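You operate a simulated robot arm through the tools that you are given. There is no shell and no other tool.

You are at the controls of a simulated robot arm. One attempt, no reset.

JOB
Fit the ring, the bush and the blue cap on the square flange, then wipe the bench.
Fine: long bench; ring down over the boss, bush all the way into the bore, cap on last; dark drops off with the grey rag, rag back; leave the flange where it stands, the bush or pin not asked for and the other caps. What is to be rubbed or washed off counts as gone when no trace of it is left.

The check looks at the end state, three seconds after you hand in, the way a careful person would. Anything else that was tipped, shoved, dropped, spilled or broken makes it a failure. Lids that push on must go on centred and level and be pressed home; caps that screw on are set level and turned clockwise until they are tight.

ROBOT AND FRAMES
A 7-joint arm with a two-finger parallel gripper, fixed in place. Base frame: the origin is at the foot of the arm, x ahead of it, y to its left, z up; the work surface is at about z = 0.85. Readings come in m, rad, newtons and seconds.
Its first joint turns from -2.601 to 2.601 rad. Payload 3.43 kg.
Tool frame: the origin (TCP) lies between the finger pads and is the grasp point; the fingertips stand 0.03 m ahead of it; z points along the fingers, y is the line along which they close. Largest opening 0.094 m; finger width 0.028, thickness 0.01; the body of the gripper, 0.05 by 0.096 m, starts 0.055 m behind the TCP.
Orientation is that of the tool frame in the base frame, as a unit quaternion [w, x, y, z]. With the fingers straight down and closing along the base's y, the tool's x points along the base's -x, its y along +y and its z along -z.

CONTROLS
- The arm moves only by the tool move_arm. Its argument "increments" is one flat list of numbers, 7 for each row, row after row: the shift along the base's x, y, z in units of 400 mm (1.0 is 400 mm), then the turn, a rotation vector about the base's x, y, z in units of 120 degrees (1.0 is 120 degrees), then the opening, from 0 (shut) to 1 (fully open). In form: [dx, dy, dz, ax, ay, az, gripper, dx, dy, dz, ax, ay, az, gripper, ...]. A call has 1 to 20 rows; each row is the pose to reach, as a shift and turn from the pose commanded when the call began. A call with a number of a shift or a turn outside -1 to 1 is refused whole. Each row takes 0.2 s and may step no farther than 0.05 m and 0.15 rad from the row before; otherwise, or with a gripper value out of range, the whole call is refused. Where a pose cannot be reached the arm comes as near as it can. A force on the tool above 50 N (or 10 N above the force at the start of the call, whichever is more), or a blocked arm, ends the call early, and 0.2 s more pass. The fingers move at their own pace (about 0.045 m/s each) and stop on an object; they squeeze with about 39 N. The grip force told is the motor's: it shows also when the fingers shut on nothing. Time passes only in rows, and 0.2 s behind the last, so rows that repeat a pose let the fingers close. It gives the time, the measured TCP pose, the force on the tool (base axes), the opening and the grip force at its end, in the units of the frame above (readings bear some noise), with the torque about the TCP (base axes, N m) and any sound that the robot's microphone picked up.
- Cameras (640 x 400 px; columns grow to the right, rows downward): "scene" is fixed at [0.2199, 0.5012, 1.4246]; the picture's right is [0.83, -0.56, 0.00], its down [-0.46, -0.68, -0.57] and it looks along [0.32, 0.47, -0.82] (base axes); focal length 316 px, centre (320, 200). "wrist" rides on the gripper at [0.076, 0.014, -0.103] in the tool frame; the picture's right is [-0.18, 0.98, 0.00], its down [-0.75, -0.14, -0.64] and it looks along [-0.63, -0.12, 0.77] (tool axes); focal length 243 px, centre (320, 200). There is no depth. A picture from a camera that has moved, and an enlarged one, comes with that camera's place and axes in the base frame and with its lens.
- capture(camera): a new picture of that camera. It takes no simulated time.
- zoom(camera, box): a new picture of the part [left, top, right, bottom] of that camera's present view, enlarged. It takes no simulated time.
- sign_off(): hands the job in; it is judged then, once.

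Places have to be worked out from the pictures, the camera data and where the tool is seen. Open the gripper and draw the arm clear of the work before you hand the job in, unless the task says otherwise.

The tools are called after "Emit:" as a command line: name --argument value ..., lists and objects as JSON in quotes. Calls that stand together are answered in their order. move_arm: Moves the arm, as the interface text tells. Its arguments: {"type":"object","properties":{"increments":{"type":"array"}},"required":["increments"]} The other tools are called the same way: capture (camera) takes a picture; zoom (camera, box) takes an enlarged picture of a part of a camera's view; sign_off () hands the job in.

At the start:

```text
time_s: 0.0
tcp_pos: [0.5262, 0.6122, 1.1416]
tool_rot: [0.0, 0.001, 1.0, 0.0]
force: [0.2, -0.3, 0.1]
ft_torque: [0.01, -0.02, 0.02]
gripper_width: 0.0941
grasp_force: 0.2
```

scene: 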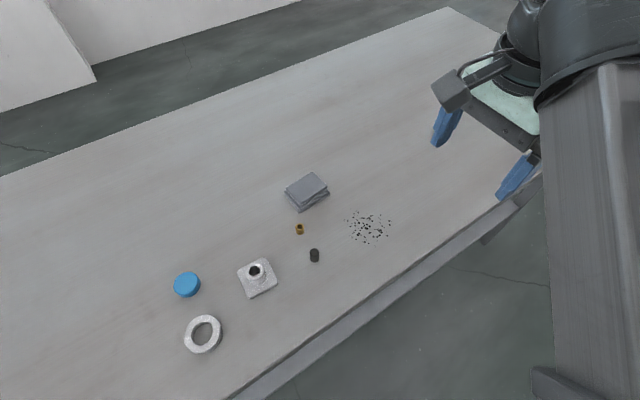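
wrist: 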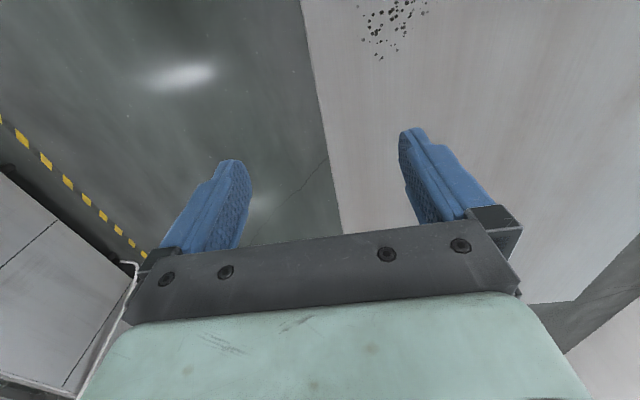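

I begin by looking closely at the items on the bench with enlarged scene pictures.

Emit:
zoom --camera "scene" --box '[150, 150, 410, 370]'

Emit:
zoom --camera "scene" --box '[220, 210, 340, 310]'

Emit:
zoom --camera "scene" --box '[270, 160, 410, 260]'

Emit:
zoom --camera "scene" --box '[160, 250, 260, 370]'

```text
1.82 times, centred on (280, 260) of scene
camera zoom: at [0.2199, 0.5012, 1.4246], right [0.83, -0.56, 0.0], down [-0.46, -0.68, -0.57], along [0.32, 0.47, -0.82], focal length 574 px, centre (393, 91)
```

zoom: 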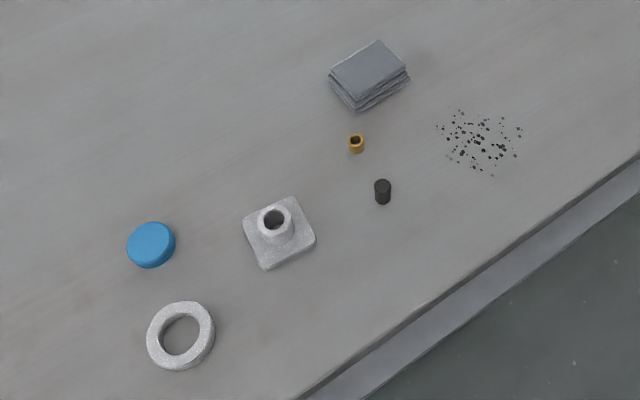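

```text
4.00 times, centred on (280, 260) of scene
camera zoom: at [0.2199, 0.5012, 1.4246], right [0.83, -0.56, 0.0], down [-0.46, -0.68, -0.57], along [0.32, 0.47, -0.82], focal length 1263 px, centre (480, -40)
```

zoom: 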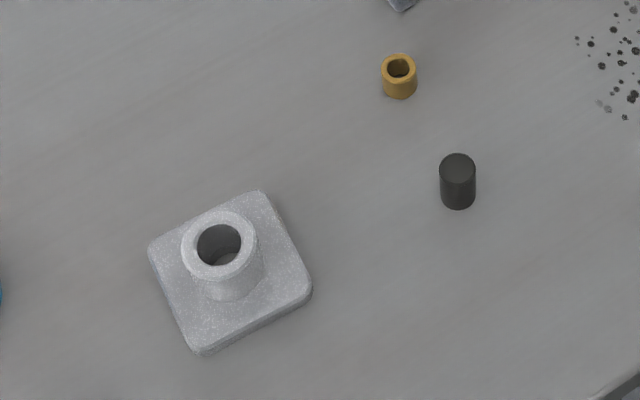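

```text
4.00 times, centred on (340, 210) of scene
camera zoom: at [0.2199, 0.5012, 1.4246], right [0.83, -0.56, 0.0], down [-0.46, -0.68, -0.57], along [0.32, 0.47, -0.82], focal length 1263 px, centre (240, 160)
```

zoom: 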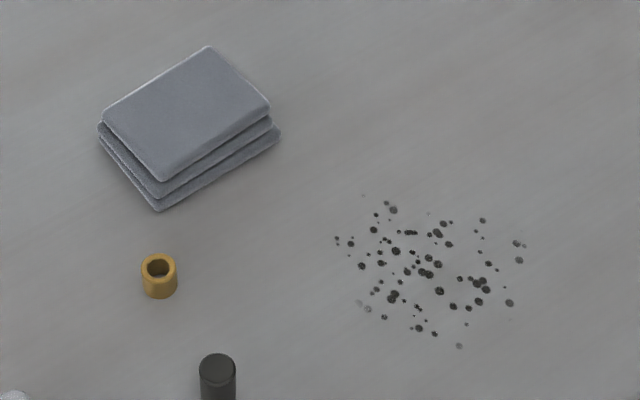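

```text
3.33 times, centred on (210, 310) of scene
camera zoom: at [0.2199, 0.5012, 1.4246], right [0.83, -0.56, 0.0], down [-0.46, -0.68, -0.57], along [0.32, 0.47, -0.82], focal length 1052 px, centre (687, -167)
```

zoom: 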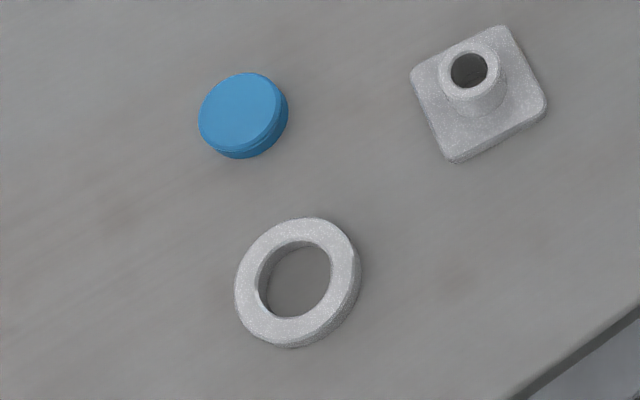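

The pictures show a square flange with boss and bore near (0.245, 0.746), the ring near (0.124, 0.708), the blue cap near (0.13, 0.805), a gold hollow bush near (0.367, 0.793), a dark solid pin near (0.36, 0.727), the rag near (0.43, 0.86) and the drops near (0.485, 0.717). I move the open gripper to a hover over the flange to look with the wrist camera.

Emit:
move_arm --increments '[-0.0878, 0.0419, -0.0375, 0, 0, 0, 1, -0.1756, 0.0838, -0.075, 0, 0, 0, 1, -0.2634, 0.1256, -0.1125, 0, 0, 0, 1, -0.3513, 0.1675, -0.15, 0, 0, 0, 1, -0.4391, 0.2094, -0.1875, 0, 0, 0, 1, -0.5269, 0.2513, -0.225, 0, 0, 0, 1, -0.6147, 0.2931, -0.2625, 0, 0, 0, 1, -0.7025, 0.335, -0.3, 0, 0, 0, 1, -0.7025, 0.335, -0.3, 0, 0, 0, 1]'

Emit:
capture --camera "wrist"

Emit:
capture --camera "scene"

```text
time_s: 2.0
tcp_pos: [0.2444, 0.7472, 1.0239]
tool_rot: [0.001, 0.0, 1.0, 0.0]
force: [0.7, -1.0, -0.9]
ft_torque: [0.01, 0.01, 0.04]
gripper_width: 0.094
grasp_force: 0.0
```

```text
taken
camera wrist: at [0.1687, 0.7633, 1.126], right [0.18, 0.98, 0.0], down [0.75, -0.14, 0.64], along [0.63, -0.12, -0.77], focal length 243 px, centre (320, 200)
```

wrist: 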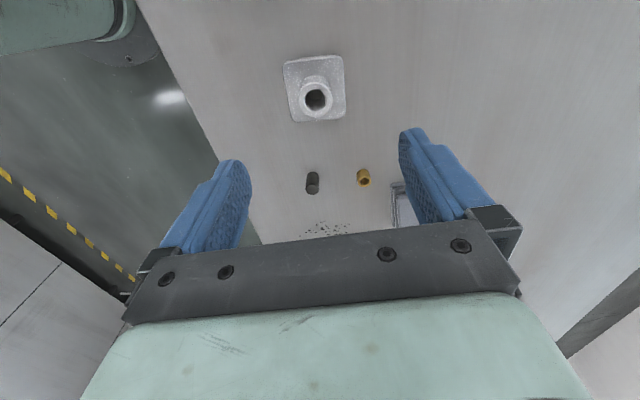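

```text
taken
```

scene: 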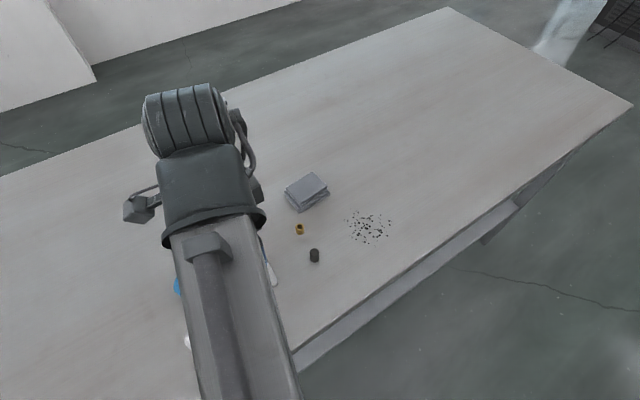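

The arm blocks the fixed camera here but the wrist view shows the flange well; I enlarge the wrist view to measure the boss, bore, bush and pin.

Emit:
zoom --camera "wrist" --box '[260, 40, 380, 140]'

Emit:
zoom --camera "wrist" --box '[280, 140, 400, 240]'

```text
4.00 times, centred on (320, 90) of wrist
camera zoom: at [0.1687, 0.7633, 1.126], right [0.18, 0.98, 0.0], down [0.75, -0.14, 0.64], along [0.63, -0.12, -0.77], focal length 970 px, centre (320, 640)
```

zoom: 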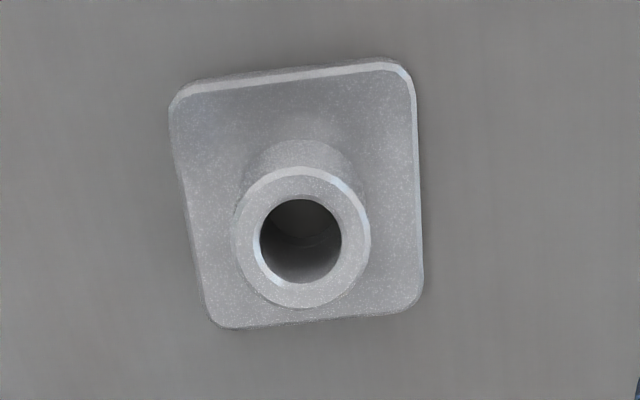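

```text
4.00 times, centred on (340, 190) of wrist
camera zoom: at [0.1687, 0.7633, 1.126], right [0.18, 0.98, 0.0], down [0.75, -0.14, 0.64], along [0.63, -0.12, -0.77], focal length 970 px, centre (240, 240)
```

zoom: 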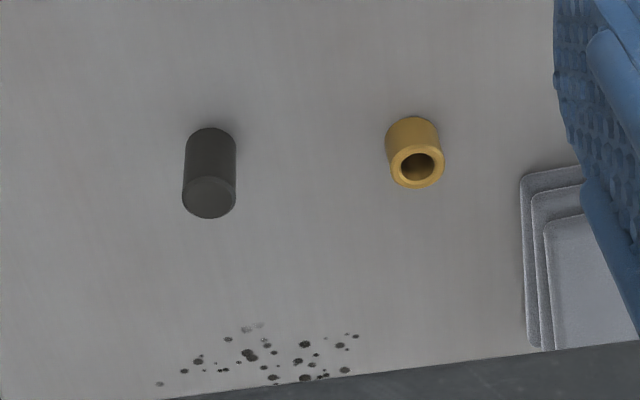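

Boss top centre measures about (0.240, 0.746), boss ~33 mm, bore ~19 mm, plate nearly square to the base axes; bush ~18 mm near (0.361, 0.787). Next I move to a hover over the ring to view ring and cap.

Emit:
move_arm --increments '[-0.1, -0.031, 0, 0, 0, 0, 1, -0.2, -0.063, 0, 0, 0, 0, 1, -0.3, -0.095, -0.01, 0, 0, 0, 1, -0.3, -0.095, -0.01, 0, 0, 0, 1]'

Emit:
capture --camera "wrist"

Emit:
zoom --camera "wrist" --box '[240, 40, 400, 140]'

Emit:
zoom --camera "wrist" --box '[350, 60, 510, 160]'

```text
time_s: 3.0
tcp_pos: [0.128, 0.7093, 1.0168]
tool_rot: [0.001, 0.0, 1.0, 0.0]
force: [0.5, 0.4, 0.7]
ft_torque: [-0.03, 0.0, -0.01]
gripper_width: 0.0941
grasp_force: 0.1
```

```text
taken
camera wrist: at [0.0512, 0.7251, 1.1181], right [0.18, 0.98, 0.0], down [0.75, -0.14, 0.64], along [0.63, -0.12, -0.77], focal length 243 px, centre (320, 200)
```

wrist: 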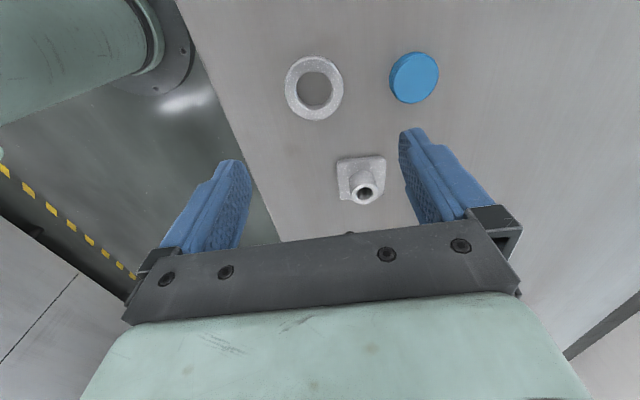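

```text
4.00 times, centred on (320, 90) of wrist
camera zoom: at [0.0512, 0.7251, 1.1181], right [0.18, 0.98, 0.0], down [0.75, -0.14, 0.64], along [0.63, -0.12, -0.77], focal length 970 px, centre (320, 640)
```

zoom: 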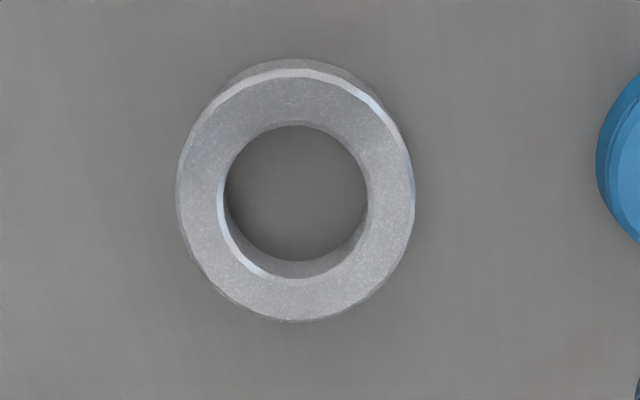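

```text
4.00 times, centred on (430, 110) of wrist
camera zoom: at [0.0512, 0.7251, 1.1181], right [0.18, 0.98, 0.0], down [0.75, -0.14, 0.64], along [0.63, -0.12, -0.77], focal length 970 px, centre (-120, 560)
```

zoom: 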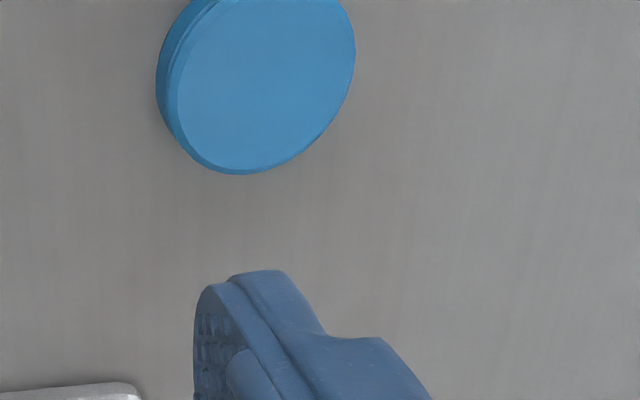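

The ring's outer diameter measures ~58–60 mm, its hole ~37 mm, centre near (0.118–0.124, 0.707). I hold still for one row to see how noisy the pose readings are compared with the command.

Emit:
move_arm --increments '[0, 0, 0, 0, 0, 0, 1]'

Emit:
move_arm --increments '[0, 0, 0, 0, 0, 0, 1, 0, 0, 0, 0, 0, 0, 1]'

Emit:
zoom --camera "wrist" --box '[240, 40, 400, 140]'

Emit:
zoom --camera "wrist" --box '[340, 30, 500, 130]'

```text
time_s: 3.4
tcp_pos: [0.1288, 0.7099, 1.0166]
tool_rot: [0.0, 0.0, 1.0, 0.001]
force: [-0.3, -0.1, -0.6]
ft_torque: [-0.03, 0.0, 0.0]
gripper_width: 0.0942
grasp_force: 0.1
```

```text
time_s: 4.0
tcp_pos: [0.1272, 0.7104, 1.0169]
tool_rot: [0.0, 0.0, 1.0, -0.001]
force: [-0.2, -0.5, -0.2]
ft_torque: [0.0, 0.0, 0.0]
gripper_width: 0.0941
grasp_force: 0.1
```

```text
4.00 times, centred on (320, 90) of wrist
camera zoom: at [0.0516, 0.7251, 1.1181], right [0.18, 0.98, 0.0], down [0.75, -0.14, 0.64], along [0.63, -0.12, -0.77], focal length 970 px, centre (320, 640)
```

zoom: 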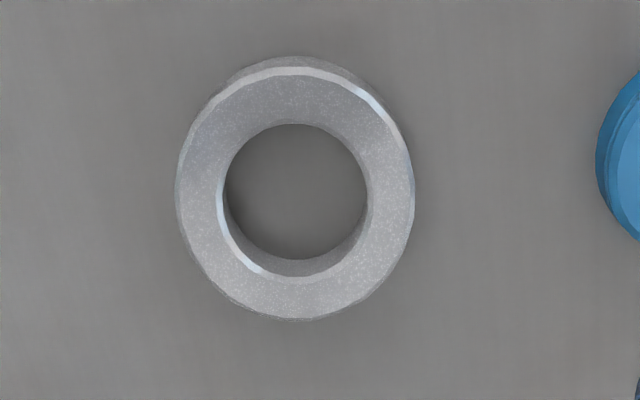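

```text
4.00 times, centred on (420, 80) of wrist
camera zoom: at [0.0516, 0.7251, 1.1181], right [0.18, 0.98, 0.0], down [0.75, -0.14, 0.64], along [0.63, -0.12, -0.77], focal length 970 px, centre (-80, 680)
```

zoom: 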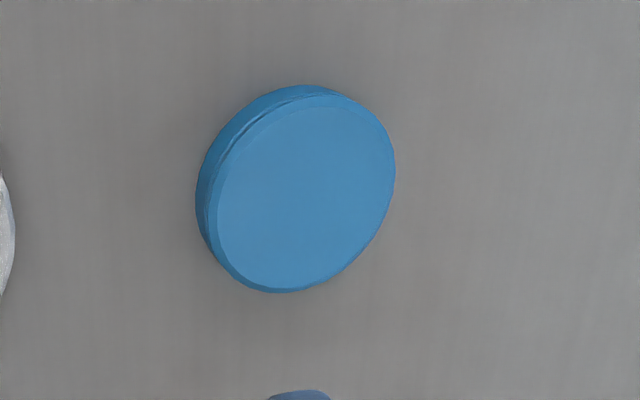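

The ring stands about 15 mm high and lies ~7 mm behind and ~4 mm right of the tool. I shift by that and descend to have the tips ~50 mm over the bench, then check alignment.

Emit:
move_arm --increments '[-0.017, -0.0105, -0.1, 0, 0, 0, 1, -0.017, -0.0105, -0.2, 0, 0, 0, 1, -0.017, -0.0105, -0.2125, 0, 0, 0, 1, -0.017, -0.0105, -0.2125, 0, 0, 0, 1]'

Emit:
capture --camera "wrist"

Emit:
zoom --camera "wrist" --box '[240, 60, 400, 160]'

```text
time_s: 5.0
tcp_pos: [0.119, 0.7037, 0.9314]
tool_rot: [0.001, 0.0, 1.0, 0.0]
force: [0.3, -0.9, 0.5]
ft_torque: [-0.02, -0.03, 0.0]
gripper_width: 0.0941
grasp_force: 0.1
```

```text
taken
camera wrist: at [0.042, 0.7192, 1.0332], right [0.18, 0.98, 0.0], down [0.75, -0.14, 0.64], along [0.63, -0.12, -0.77], focal length 243 px, centre (320, 200)
```

wrist: 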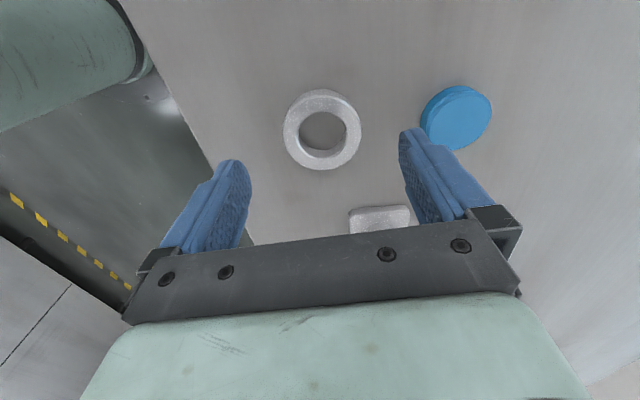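

```text
4.00 times, centred on (320, 110) of wrist
camera zoom: at [0.042, 0.7192, 1.0332], right [0.18, 0.98, 0.0], down [0.75, -0.14, 0.64], along [0.63, -0.12, -0.77], focal length 970 px, centre (320, 560)
```

zoom: 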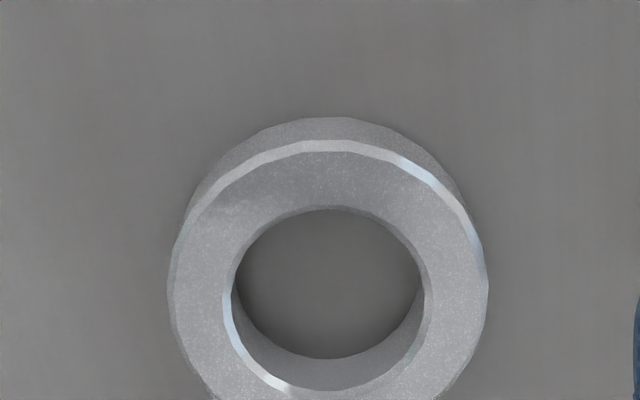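

At this height the ring centre computes to about (0.121, 0.707), ~3 mm ahead of the tool, 59 mm across; the cap at (0.12, 0.80) stays clear. I correct, narrow the opening to 80 mm, and go down until the tips are ~5 mm over the bench, without closing yet.

Emit:
move_arm --increments '[0.007, 0.004, 0, 0, 0, 0, 0.85, 0.007, 0.004, -0.05, 0, 0, 0, 0.85, 0.007, 0.004, -0.09, 0, 0, 0, 0.85, 0.007, 0.004, -0.115, 0, 0, 0, 0.85, 0.007, 0.004, -0.115, 0, 0, 0, 0.85]'

Emit:
capture --camera "wrist"

Emit:
zoom --camera "wrist" --box '[220, 80, 420, 220]'

```text
time_s: 6.2
tcp_pos: [0.12, 0.7042, 0.8867]
tool_rot: [0.0, 0.0, 1.0, 0.001]
force: [-0.5, -0.2, -0.8]
ft_torque: [0.0, 0.02, 0.01]
gripper_width: 0.0799
grasp_force: 0.2
```

```text
taken
camera wrist: at [0.0441, 0.7204, 0.9876], right [0.18, 0.98, 0.0], down [0.75, -0.14, 0.64], along [0.63, -0.12, -0.77], focal length 243 px, centre (320, 200)
```

wrist: 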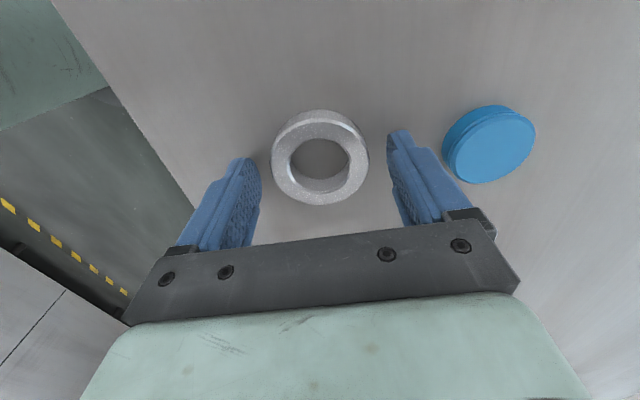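

```text
2.86 times, centred on (320, 150) of wrist
camera zoom: at [0.0441, 0.7204, 0.9876], right [0.18, 0.98, 0.0], down [0.75, -0.14, 0.64], along [0.63, -0.12, -0.77], focal length 693 px, centre (320, 343)
```

zoom: 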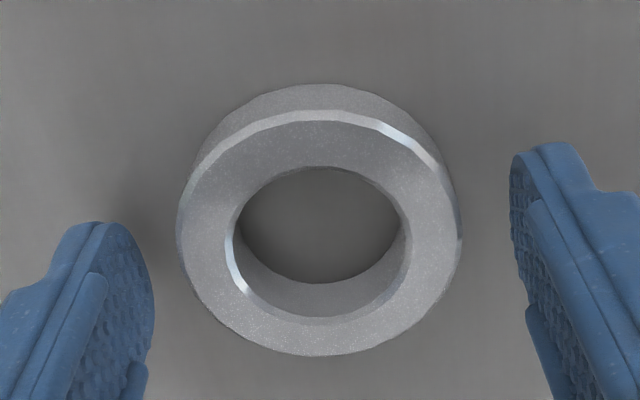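

The ring sits centred between the fingers (centre x ≈ 0.121 vs tool 0.120). I close on it.

Emit:
move_arm --increments '[0, 0, 0, 0, 0, 0, 0.4, 0, 0, 0, 0, 0, 0, 0.4, 0, 0, 0, 0, 0, 0, 0.4, 0, 0, 0, 0, 0, 0, 0.4]'

Emit:
zoom --camera "wrist" --box '[220, 80, 420, 220]'

```text
time_s: 7.2
tcp_pos: [0.1208, 0.7057, 0.8855]
tool_rot: [0.0, 0.0, 1.0, 0.001]
force: [0.2, -0.4, 0.1]
ft_torque: [0.0, 0.02, 0.01]
gripper_width: 0.0583
grasp_force: 39.0
```

```text
2.86 times, centred on (320, 150) of wrist
camera zoom: at [0.0441, 0.7205, 0.9876], right [0.18, 0.98, 0.0], down [0.75, -0.14, 0.64], along [0.63, -0.12, -0.77], focal length 693 px, centre (320, 343)
```

zoom: 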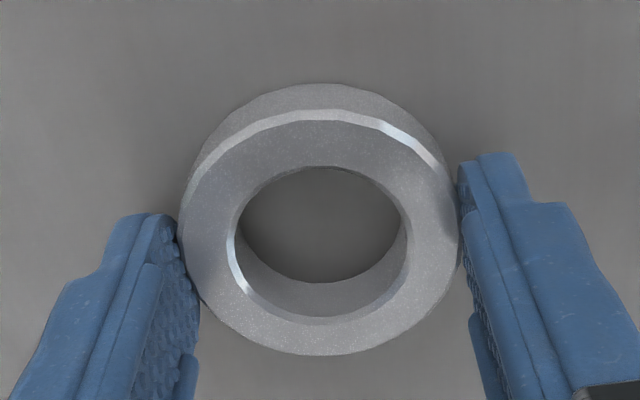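

The ring is gripped (58.3 mm across) and stayed put. I lift it straight up and carry it past the flange so the wrist camera looks nearly straight down on the boss.

Emit:
move_arm --increments '[0, 0, 0.05, 0, 0, 0, 0.4, 0, 0, 0.13, 0, 0, 0, 0.4, 0, 0, 0.21, 0, 0, 0, 0.4, 0, 0, 0.2875, 0, 0, 0, 0.4, 0.085, 0.02, 0.2875, 0, 0, 0, 0.4, 0.17, 0.04, 0.2875, 0, 0, 0, 0.4, 0.255, 0.06, 0.2875, 0, 0, 0, 0.4, 0.34, 0.08, 0.2875, 0, 0, 0, 0.4, 0.425, 0.1, 0.2875, 0, 0, 0, 0.4, 0.425, 0.1, 0.2875, 0, 0, 0, 0.4]'

Emit:
capture --camera "wrist"

Emit:
zoom --camera "wrist" --box '[240, 0, 400, 100]'

Emit:
zoom --camera "wrist" --box '[220, 80, 420, 220]'

```text
time_s: 9.4
tcp_pos: [0.2909, 0.744, 1.0032]
tool_rot: [0.0, 0.0, 1.0, 0.0]
force: [0.1, 0.3, -1.3]
ft_torque: [0.0, -0.04, -0.01]
gripper_width: 0.0581
grasp_force: 38.7
```

```text
taken
camera wrist: at [0.2148, 0.7601, 1.1051], right [0.18, 0.98, 0.0], down [0.75, -0.14, 0.64], along [0.63, -0.12, -0.77], focal length 243 px, centre (320, 200)
```

wrist: 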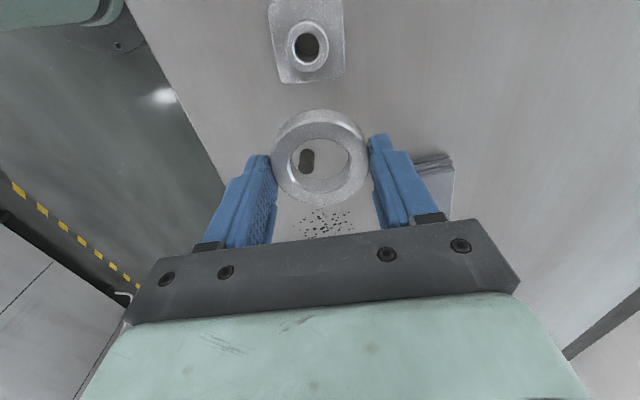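

```text
4.00 times, centred on (320, 50) of wrist
camera zoom: at [0.2148, 0.7601, 1.1051], right [0.18, 0.98, 0.0], down [0.75, -0.14, 0.64], along [0.63, -0.12, -0.77], focal length 970 px, centre (320, 800)
```

zoom: 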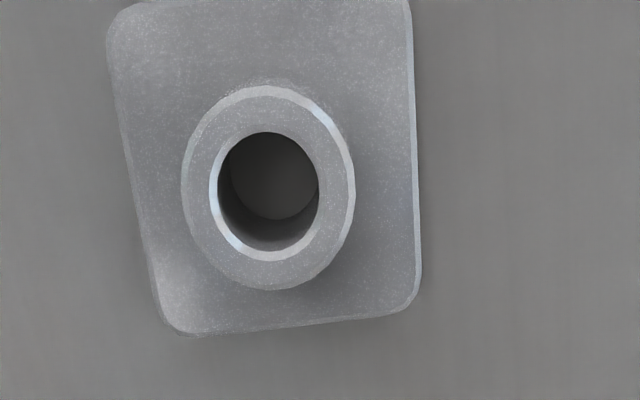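

```text
2.86 times, centred on (320, 150) of wrist
camera zoom: at [0.2148, 0.7601, 1.1051], right [0.18, 0.98, 0.0], down [0.75, -0.14, 0.64], along [0.63, -0.12, -0.77], focal length 693 px, centre (320, 343)
```

zoom: 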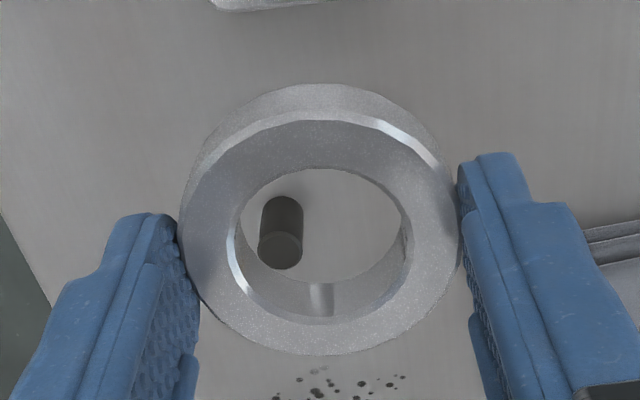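

The boss centre measures (0.2415, 0.745), top z ≈ 0.889, diameter ~33 mm; the ring hole is ~35 mm with a chamfer. I move the ring straight above the boss, ring bottom ~13 mm over it, and check through the ring hole.

Emit:
move_arm --increments '[-0.062, -0.0014, 0, 0, 0, 0, 0.4, -0.124, -0.0028, 0, 0, 0, 0, 0.4, -0.124, -0.0028, -0.08, 0, 0, 0, 0.4, -0.124, -0.0028, -0.16, 0, 0, 0, 0.4, -0.124, -0.0028, -0.16, 0, 0, 0, 0.4]'

Emit:
zoom --camera "wrist" --box '[220, 60, 420, 200]'

Emit:
zoom --camera "wrist" --box '[270, 110, 370, 210]'

Emit:
capture --camera "scene"

```text
time_s: 10.6
tcp_pos: [0.2419, 0.7442, 0.9388]
tool_rot: [0.001, 0.0, 1.0, -0.001]
force: [-0.6, 0.4, -1.1]
ft_torque: [0.01, -0.01, 0.01]
gripper_width: 0.0585
grasp_force: 38.6
```

```text
2.86 times, centred on (320, 130) of wrist
camera zoom: at [0.1652, 0.7596, 1.0403], right [0.18, 0.98, 0.0], down [0.75, -0.14, 0.64], along [0.63, -0.12, -0.77], focal length 693 px, centre (320, 400)
```

zoom: 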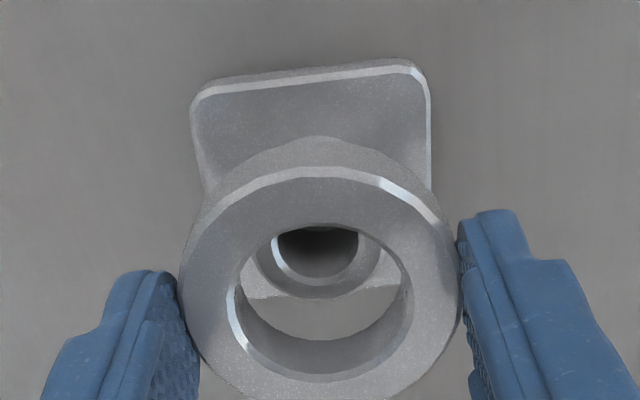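

```text
4.00 times, centred on (320, 160) of wrist
camera zoom: at [0.1652, 0.7596, 1.0403], right [0.18, 0.98, 0.0], down [0.75, -0.14, 0.64], along [0.63, -0.12, -0.77], focal length 970 px, centre (320, 360)
```

zoom: 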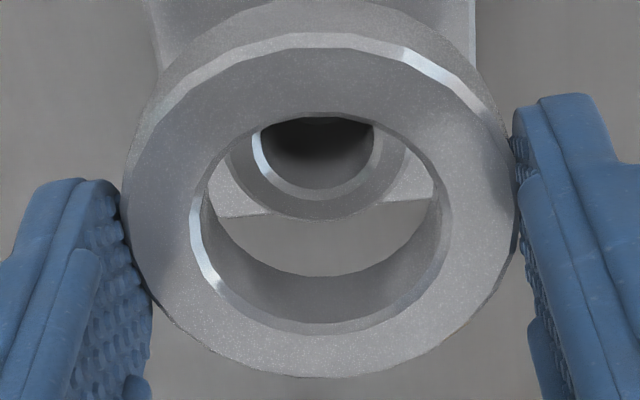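

```text
taken
```

scene: 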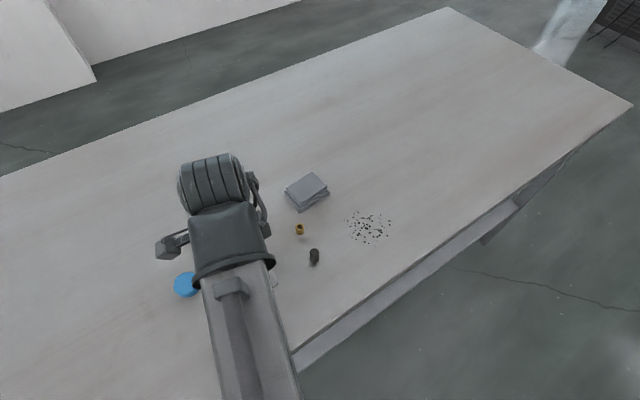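

Through the hole the boss is centred to within ~0.4 mm (boss slightly to −y). I nudge that and lower in small steps until the ring should be ~4 mm over the boss edge, watching force.

Emit:
move_arm --increments '[0, -0.001, -0.015, 0, 0, 0, 0.4, 0, -0.001, -0.03, 0, 0, 0, 0.4, 0, -0.001, -0.0375, 0, 0, 0, 0.4, 0, -0.001, -0.045, 0, 0, 0, 0.4, 0, -0.001, -0.045, 0, 0, 0, 0.4]'

Emit:
zoom --camera "wrist" --box '[240, 80, 400, 200]'

```text
time_s: 11.8
tcp_pos: [0.2418, 0.7441, 0.9206]
tool_rot: [-0.001, 0.0, 1.0, 0.0]
force: [0.2, 0.5, -0.9]
ft_torque: [-0.01, 0.0, -0.03]
gripper_width: 0.0581
grasp_force: 39.0
```

```text
3.33 times, centred on (320, 140) of wrist
camera zoom: at [0.1651, 0.7593, 1.0219], right [0.18, 0.98, 0.0], down [0.75, -0.14, 0.64], along [0.63, -0.12, -0.77], focal length 809 px, centre (320, 400)
```

zoom: 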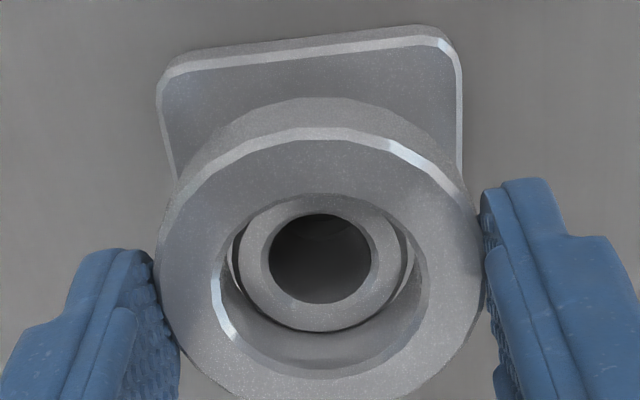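

No contact force and the boss is entering the ring hole. I continue down slowly.

Emit:
move_arm --increments '[0, 0, -0.0125, 0, 0, 0, 0.4, 0, 0, -0.025, 0, 0, 0, 0.4, 0, 0, -0.0325, 0, 0, 0, 0.4, 0, 0, -0.04, 0, 0, 0, 0.4, 0, 0, -0.04, 0, 0, 0, 0.4]'

Emit:
zoom --camera "wrist" --box '[240, 80, 400, 200]'

```text
time_s: 13.0
tcp_pos: [0.2418, 0.7437, 0.904]
tool_rot: [0.0, 0.001, 1.0, 0.0]
force: [-0.3, -0.2, -1.1]
ft_torque: [0.02, 0.0, 0.01]
gripper_width: 0.0584
grasp_force: 39.3
```

```text
3.33 times, centred on (320, 140) of wrist
camera zoom: at [0.1654, 0.7595, 1.0053], right [0.18, 0.98, 0.0], down [0.75, -0.14, 0.64], along [0.63, -0.12, -0.77], focal length 809 px, centre (320, 400)
```

zoom: 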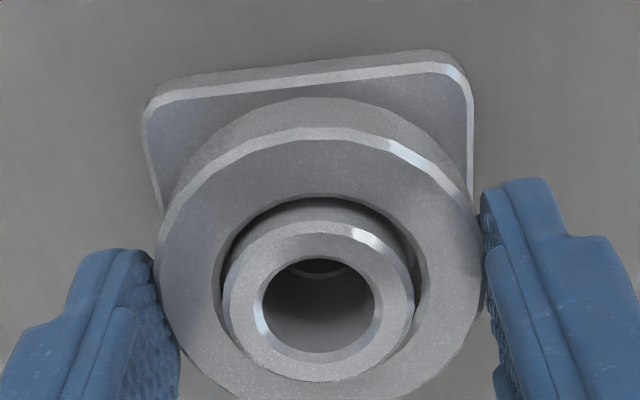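

Still free; the ring is around the boss. I lower a few more millimetres looking for contact with the plate.

Emit:
move_arm --increments '[0, 0, -0.004, 0, 0, 0, 0.4, 0, 0, -0.008, 0, 0, 0, 0.4, 0, 0, -0.012, 0, 0, 0, 0.4, 0, 0, -0.012, 0, 0, 0, 0.4]'

```text
time_s: 14.0
tcp_pos: [0.242, 0.7444, 0.8993]
tool_rot: [0.001, 0.0, 1.0, 0.0]
force: [0.4, 0.9, -0.1]
ft_torque: [-0.01, 0.02, -0.03]
gripper_width: 0.0579
grasp_force: 39.4
```

Still no contact at ring bottom ≈ 0.863; I continue in 1 mm steps.

Emit:
move_arm --increments '[0, 0, -0.0025, 0, 0, 0, 0.4, 0, 0, -0.005, 0, 0, 0, 0.4, 0, 0, -0.005, 0, 0, 0, 0.4]'

Emit:
zoom --camera "wrist" --box '[240, 80, 400, 200]'

```text
time_s: 14.8
tcp_pos: [0.2441, 0.7434, 0.8979]
tool_rot: [0.0, 0.0, 1.0, 0.001]
force: [-0.2, 0.2, -0.9]
ft_torque: [-0.01, -0.02, -0.04]
gripper_width: 0.0578
grasp_force: 39.3
```

```text
3.33 times, centred on (320, 140) of wrist
camera zoom: at [0.1667, 0.7589, 0.9983], right [0.18, 0.98, 0.0], down [0.75, -0.14, 0.64], along [0.63, -0.12, -0.77], focal length 809 px, centre (320, 400)
```

zoom: 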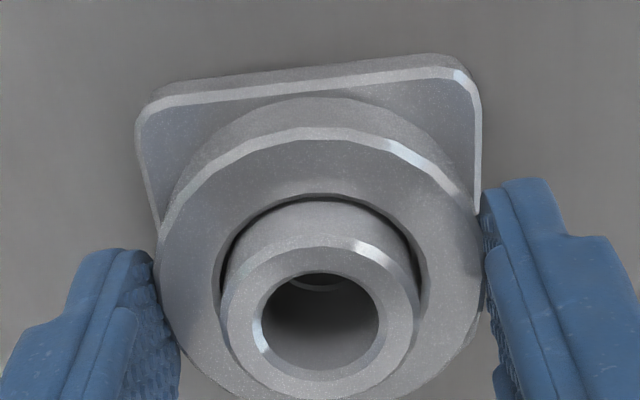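

The tool drifted ~1 mm in x, so I trim it back while stepping down further for contact.

Emit:
move_arm --increments '[-0.0025, 0.001, 0, 0, 0, 0, 0.4, -0.0025, 0.001, -0.0025, 0, 0, 0, 0.4, -0.0025, 0.001, -0.005, 0, 0, 0, 0.4, -0.0025, 0.001, -0.005, 0, 0, 0, 0.4]'

Emit:
zoom --camera "wrist" --box '[240, 80, 400, 200]'

```text
time_s: 15.8
tcp_pos: [0.2415, 0.7442, 0.8962]
tool_rot: [0.0, 0.0, 1.0, 0.0]
force: [-1.7, -2.1, 9.7]
ft_torque: [-0.16, 0.01, 0.04]
gripper_width: 0.0581
grasp_force: 39.1
```

```text
3.33 times, centred on (320, 140) of wrist
camera zoom: at [0.1658, 0.7592, 0.9977], right [0.18, 0.98, 0.0], down [0.75, -0.14, 0.64], along [0.63, -0.12, -0.77], focal length 809 px, centre (320, 400)
```

zoom: 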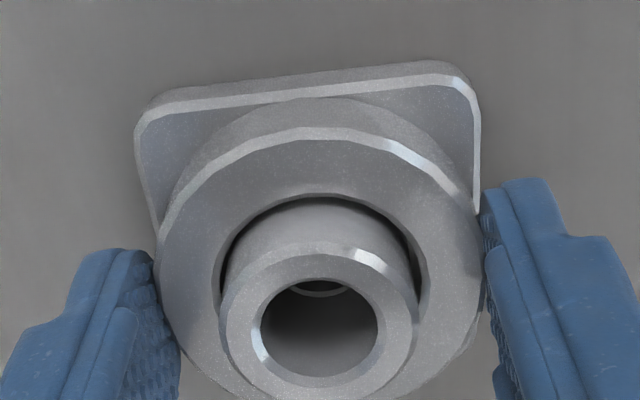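

Contact at ring bottom z ≈ 0.860 with ~10 N: the ring rests on the plate. I open the fingers and raise straight up.

Emit:
move_arm --increments '[0, 0, 0.0015, 0, 0, 0, 0.4, 0, 0, 0.0015, 0, 0, 0, 0.8, 0, 0, 0.0015, 0, 0, 0, 0.8, 0, 0, 0.0015, 0, 0, 0, 0.8, 0, 0, 0.03, 0, 0, 0, 0.8, 0, 0, 0.1, 0, 0, 0, 0.8, 0, 0, 0.2, 0, 0, 0, 0.8, 0.05, 0, 0.2875, 0, 0, 0, 0.8, 0.05, 0, 0.2875, 0, 0, 0, 0.8]'

Emit:
capture --camera "wrist"

Emit:
zoom --camera "wrist" --box '[240, 20, 400, 120]'

```text
time_s: 17.8
tcp_pos: [0.2601, 0.7411, 1.0137]
tool_rot: [0.0, 0.0, 1.0, 0.0]
force: [-0.4, 0.5, -0.3]
ft_torque: [-0.01, 0.0, 0.0]
gripper_width: 0.0753
grasp_force: 0.1
```

```text
taken
camera wrist: at [0.183, 0.7582, 1.1148], right [0.18, 0.98, 0.0], down [0.75, -0.14, 0.64], along [0.63, -0.12, -0.77], focal length 243 px, centre (320, 200)
```

wrist: 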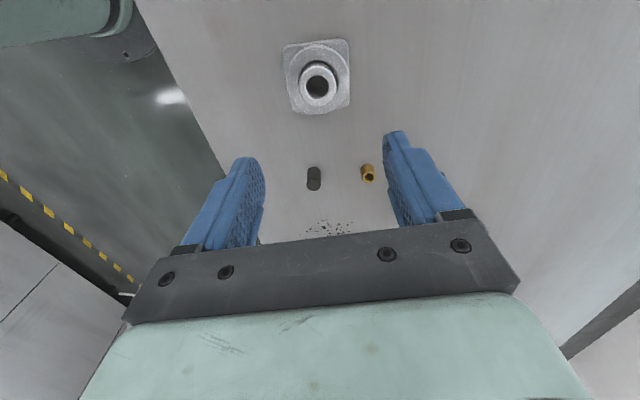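

```text
4.00 times, centred on (320, 70) of wrist
camera zoom: at [0.183, 0.7582, 1.1148], right [0.18, 0.98, 0.0], down [0.75, -0.14, 0.64], along [0.63, -0.12, -0.77], focal length 970 px, centre (320, 720)
```

zoom: 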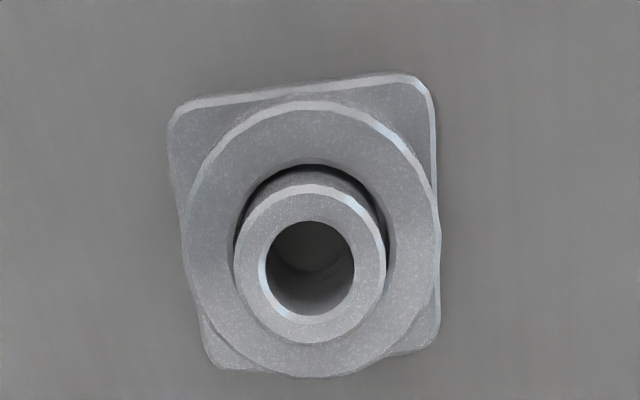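

The ring sits flat on the plate around the boss and the flange has not moved. Next the gold bush: I hover over it near (0.361, 0.787) with a 40 mm opening.

Emit:
move_arm --increments '[0.085, 0.036, -0.02, 0, 0, 0, 0.43, 0.17, 0.072, -0.06, 0, 0, 0, 0.43, 0.255, 0.108, -0.1, 0, 0, 0, 0.43, 0.255, 0.108, -0.13, 0, 0, 0, 0.43, 0.255, 0.108, -0.13, 0, 0, 0, 0.43]'

Emit:
capture --camera "wrist"

Emit:
zoom --camera "wrist" --box '[240, 60, 400, 160]'

```text
time_s: 19.0
tcp_pos: [0.3627, 0.7849, 0.9595]
tool_rot: [0.0, 0.0, 1.0, 0.0]
force: [-0.8, -0.6, -0.1]
ft_torque: [-0.02, -0.01, 0.0]
gripper_width: 0.0402
grasp_force: 0.0
```

```text
taken
camera wrist: at [0.287, 0.8, 1.0609], right [0.18, 0.98, 0.0], down [0.75, -0.14, 0.64], along [0.63, -0.12, -0.77], focal length 243 px, centre (320, 200)
```

wrist: 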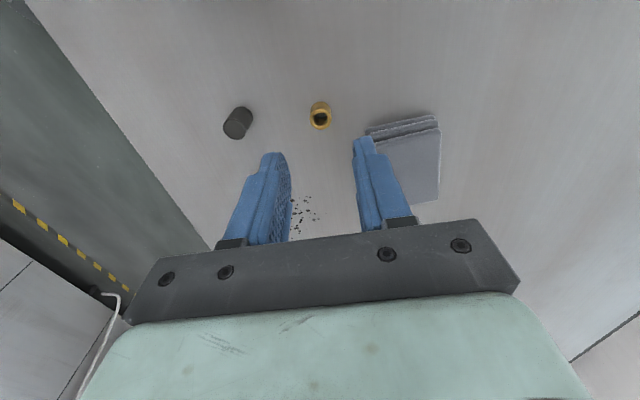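

```text
4.00 times, centred on (320, 110) of wrist
camera zoom: at [0.287, 0.8, 1.0609], right [0.18, 0.98, 0.0], down [0.75, -0.14, 0.64], along [0.63, -0.12, -0.77], focal length 970 px, centre (320, 560)
```

zoom: 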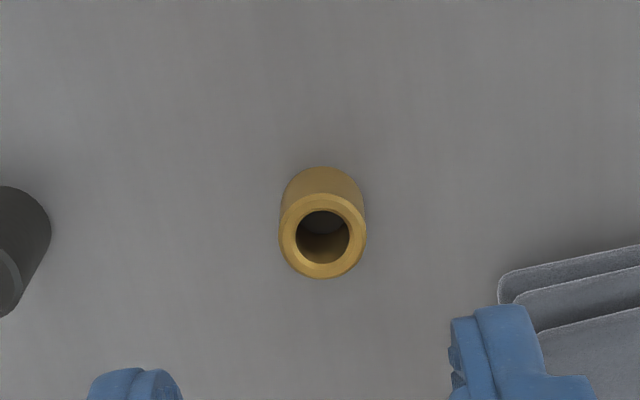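

The bush (18 mm wide, ~16 mm tall) is at about (0.362, 0.787). I go down with a 34 mm opening so the pads cover only its top ~5 mm, keeping clear of the rag.

Emit:
move_arm --increments '[-0.0025, 0.002, -0.04, 0, 0, 0, 0.36, -0.0025, 0.002, -0.09, 0, 0, 0, 0.36, -0.0025, 0.002, -0.14, 0, 0, 0, 0.36, -0.0025, 0.002, -0.1685, 0, 0, 0, 0.36, -0.0025, 0.002, -0.1685, 0, 0, 0, 0.36]'

Emit:
zoom --camera "wrist" --box '[240, 80, 400, 200]'

```text
time_s: 20.2
tcp_pos: [0.3612, 0.7861, 0.8926]
tool_rot: [0.0, 0.0, 1.0, -0.001]
force: [0.4, 0.6, -0.4]
ft_torque: [0.04, -0.01, -0.01]
gripper_width: 0.0337
grasp_force: 0.1
```

```text
3.33 times, centred on (320, 140) of wrist
camera zoom: at [0.2847, 0.8023, 0.994], right [0.18, 0.98, 0.0], down [0.75, -0.14, 0.64], along [0.63, -0.12, -0.77], focal length 809 px, centre (320, 400)
```

zoom: 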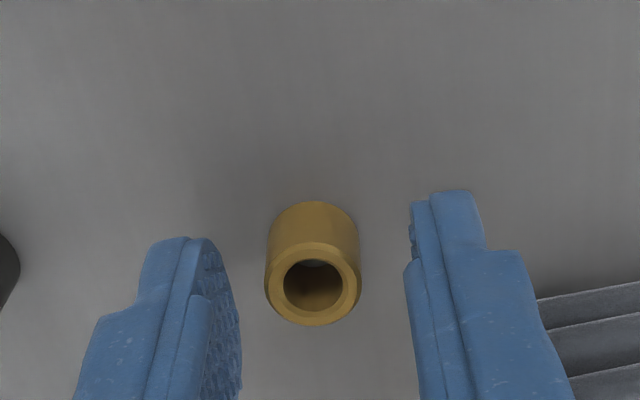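

The bush is ~1 mm to −y and ~1.4 mm ahead of the tool centre; I trim and close on it.

Emit:
move_arm --increments '[0.0035, -0.003, 0, 0, 0, 0, 0.36, 0.0035, -0.003, 0, 0, 0, 0, 0.36, 0.0035, -0.003, 0, 0, 0, 0, 0.1, 0.0035, -0.003, 0, 0, 0, 0, 0.1, 0.0035, -0.003, 0, 0, 0, 0, 0.1, 0.0035, -0.003, 0, 0, 0, 0, 0.1]'

Emit:
zoom --camera "wrist" --box '[240, 80, 400, 200]'

```text
time_s: 21.6
tcp_pos: [0.3644, 0.7856, 0.8911]
tool_rot: [0.0, 0.0, 1.0, 0.0]
force: [0.2, 0.1, 0.3]
ft_torque: [0.01, 0.01, 0.01]
gripper_width: 0.0154
grasp_force: 38.7
```

```text
3.33 times, centred on (320, 140) of wrist
camera zoom: at [0.2867, 0.8012, 0.9936], right [0.18, 0.98, 0.0], down [0.75, -0.14, 0.64], along [0.63, -0.12, -0.77], focal length 809 px, centre (320, 400)
```

zoom: 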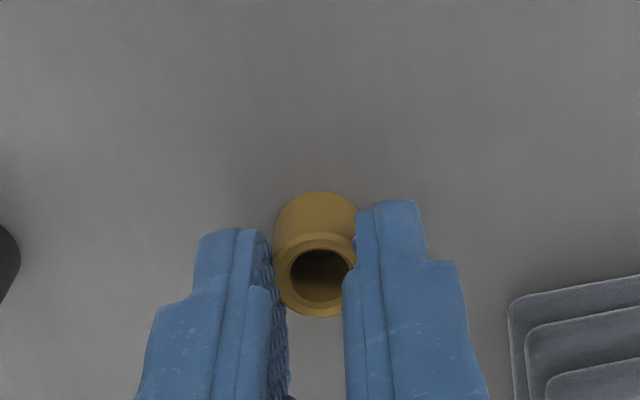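

The fingers closed to 15.4 mm, a bit less than the 18 mm I measured, so I check the grip from the fixed camera before lifting.

Emit:
zoom --camera "scene" --box '[250, 180, 350, 260]'

Emit:
zoom --camera "wrist" --box '[280, 110, 360, 170]'

```text
5.00 times, centred on (300, 220) of scene
camera zoom: at [0.2199, 0.5012, 1.4246], right [0.83, -0.56, 0.0], down [-0.46, -0.68, -0.57], along [0.32, 0.47, -0.82], focal length 1578 px, centre (420, 100)
```

zoom: 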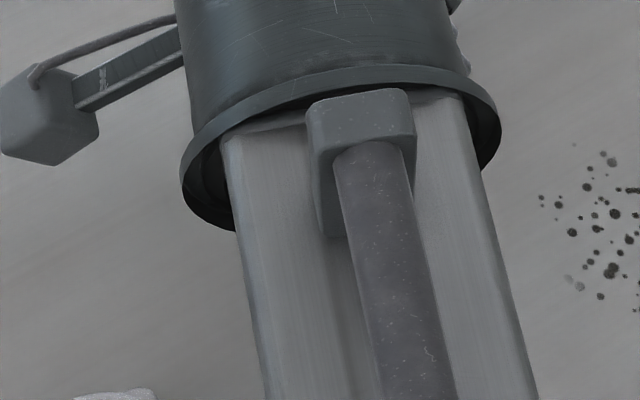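

```text
6.67 times, centred on (320, 140) of wrist
camera zoom: at [0.2867, 0.8012, 0.9936], right [0.18, 0.98, 0.0], down [0.75, -0.14, 0.64], along [0.63, -0.12, -0.77], focal length 1618 px, centre (320, 600)
```

zoom: 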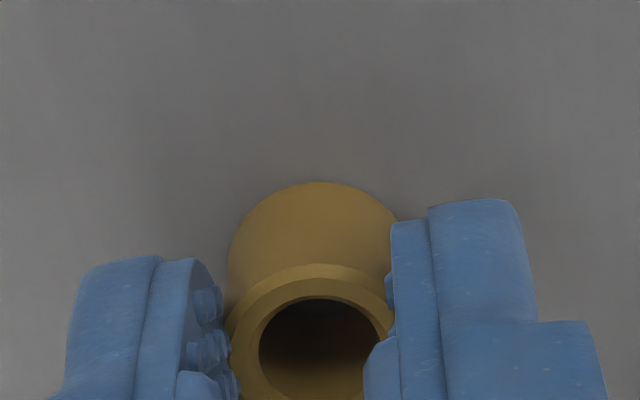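

The bush appears held squarely between the pads. I lift it gently and look again before carrying it.

Emit:
move_arm --increments '[0, 0, 0.025, 0, 0, 0, 0.1, 0, 0, 0.075, 0, 0, 0, 0.1, 0, 0, 0.15, 0, 0, 0, 0.1, 0, 0, 0.225, 0, 0, 0, 0.1, 0, 0, 0.3, 0, 0, 0, 0.1, 0, 0, 0.3, 0, 0, 0, 0.1]'

Emit:
zoom --camera "wrist" --box '[280, 110, 360, 170]'

Emit:
capture --camera "wrist"

```text
time_s: 23.0
tcp_pos: [0.3634, 0.7875, 1.0123]
tool_rot: [0.0, 0.0, 1.0, 0.0]
force: [-0.9, -0.3, -0.4]
ft_torque: [0.0, 0.02, 0.04]
gripper_width: 0.0151
grasp_force: 39.1
```

```text
6.67 times, centred on (320, 140) of wrist
camera zoom: at [0.2858, 0.8025, 1.1135], right [0.18, 0.98, 0.0], down [0.75, -0.14, 0.64], along [0.63, -0.12, -0.77], focal length 1618 px, centre (320, 600)
```

zoom: 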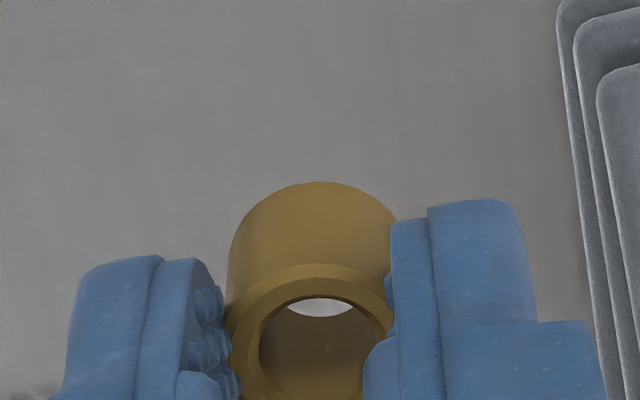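

```text
taken
camera wrist: at [0.2858, 0.8025, 1.1135], right [0.18, 0.98, 0.0], down [0.75, -0.14, 0.64], along [0.63, -0.12, -0.77], focal length 243 px, centre (320, 200)
```

wrist: 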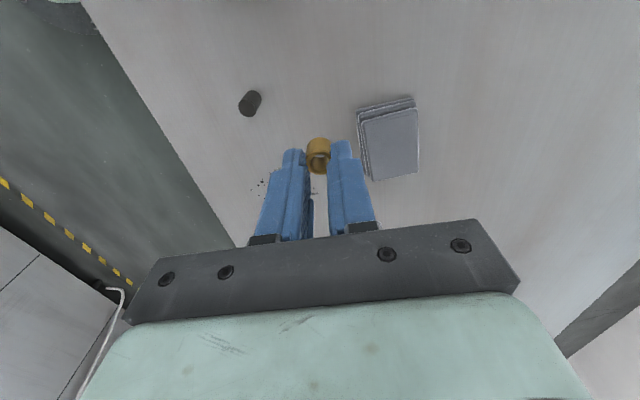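

The bush is held level. I carry it above the flange, with its bottom ~27 mm over the boss, and check alignment.

Emit:
move_arm --increments '[-0.1, -0.036, 0, 0, 0, 0, 0.1, -0.2, -0.072, 0, 0, 0, 0, 0.1, -0.301, -0.109, 0, 0, 0, 0, 0.1, -0.301, -0.109, -0.07, 0, 0, 0, 0.1, -0.301, -0.109, -0.134, 0, 0, 0, 0.1, -0.301, -0.109, -0.134, 0, 0, 0, 0.1]'

Emit:
zoom --camera "wrist" --box '[260, 60, 380, 160]'

```text
time_s: 24.4
tcp_pos: [0.2406, 0.7452, 0.9594]
tool_rot: [0.0, 0.0, 1.0, 0.0]
force: [-0.6, -0.5, -0.1]
ft_torque: [0.02, 0.01, 0.02]
gripper_width: 0.0149
grasp_force: 39.2
```

```text
4.00 times, centred on (320, 110) of wrist
camera zoom: at [0.1653, 0.76, 1.0597], right [0.18, 0.98, 0.0], down [0.75, -0.14, 0.64], along [0.63, -0.12, -0.77], focal length 970 px, centre (320, 560)
```

zoom: 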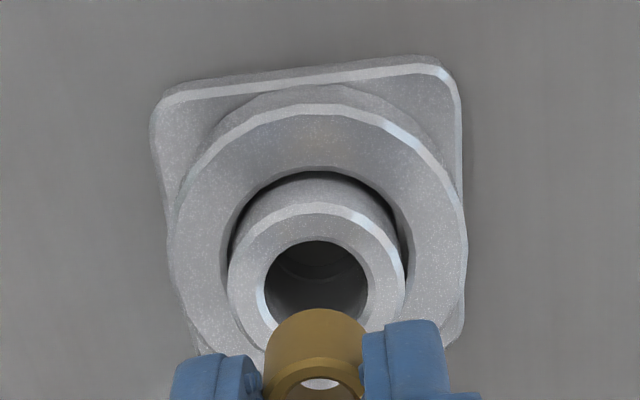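

The boss sits ~0.8 mm to −y and ~0.7 mm ahead of the bush axis. I correct and descend to ~3 mm above the bore, then check again.

Emit:
move_arm --increments '[0.0015, -0.002, -0.02, 0, 0, 0, 0.1, 0.0015, -0.002, -0.045, 0, 0, 0, 0.1, 0.0015, -0.002, -0.06, 0, 0, 0, 0.1, 0.0015, -0.002, -0.06, 0, 0, 0, 0.1]'

Emit:
zoom --camera "wrist" --box '[270, 90, 370, 170]'

```text
time_s: 25.4
tcp_pos: [0.245, 0.7422, 0.9329]
tool_rot: [-0.001, 0.0, 1.0, 0.0]
force: [0.1, -0.3, 0.3]
ft_torque: [-0.01, 0.0, -0.03]
gripper_width: 0.0154
grasp_force: 39.1
```

```text
5.00 times, centred on (320, 130) of wrist
camera zoom: at [0.1667, 0.7571, 1.0346], right [0.18, 0.98, 0.0], down [0.75, -0.14, 0.64], along [0.63, -0.12, -0.77], focal length 1213 px, centre (320, 550)
```

zoom: 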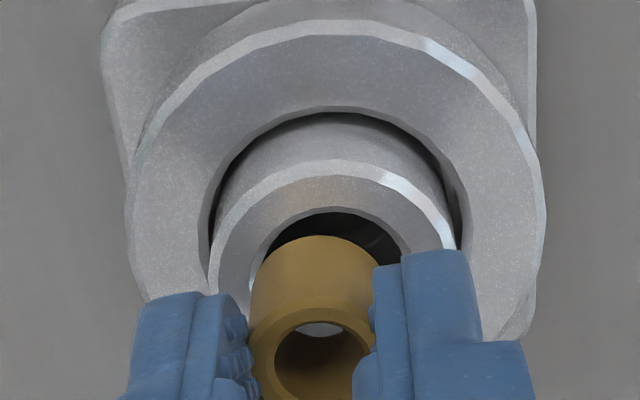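

The arm settled ~2 mm off to −y this time (boss now right of the bush in view by 1.6 mm). I correct the lateral position without descending and recheck.

Emit:
move_arm --increments '[-0.002, 0.00475, 0.0025, 0, 0, 0, 0.1, -0.002, 0.00475, 0.0025, 0, 0, 0, 0.1]'

Emit:
zoom --camera "wrist" --box '[270, 90, 370, 170]'

```text
time_s: 26.0
tcp_pos: [0.2424, 0.7434, 0.9338]
tool_rot: [0.0, 0.0, 1.0, 0.0]
force: [-0.8, -0.8, -0.2]
ft_torque: [0.0, 0.0, -0.02]
gripper_width: 0.0152
grasp_force: 39.2
```

```text
5.00 times, centred on (320, 130) of wrist
camera zoom: at [0.1663, 0.7595, 1.0352], right [0.18, 0.98, 0.0], down [0.75, -0.14, 0.64], along [0.63, -0.12, -0.77], focal length 1213 px, centre (320, 550)
```

zoom: 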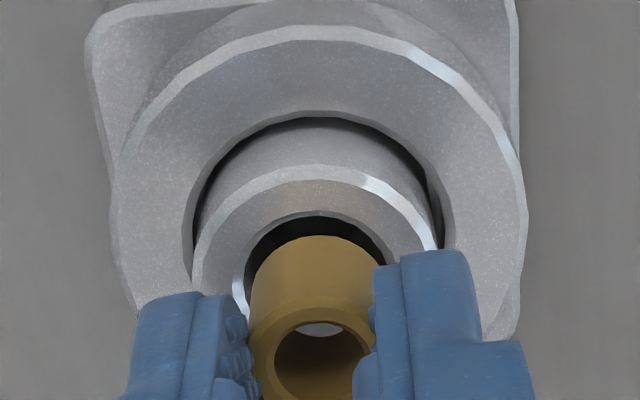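

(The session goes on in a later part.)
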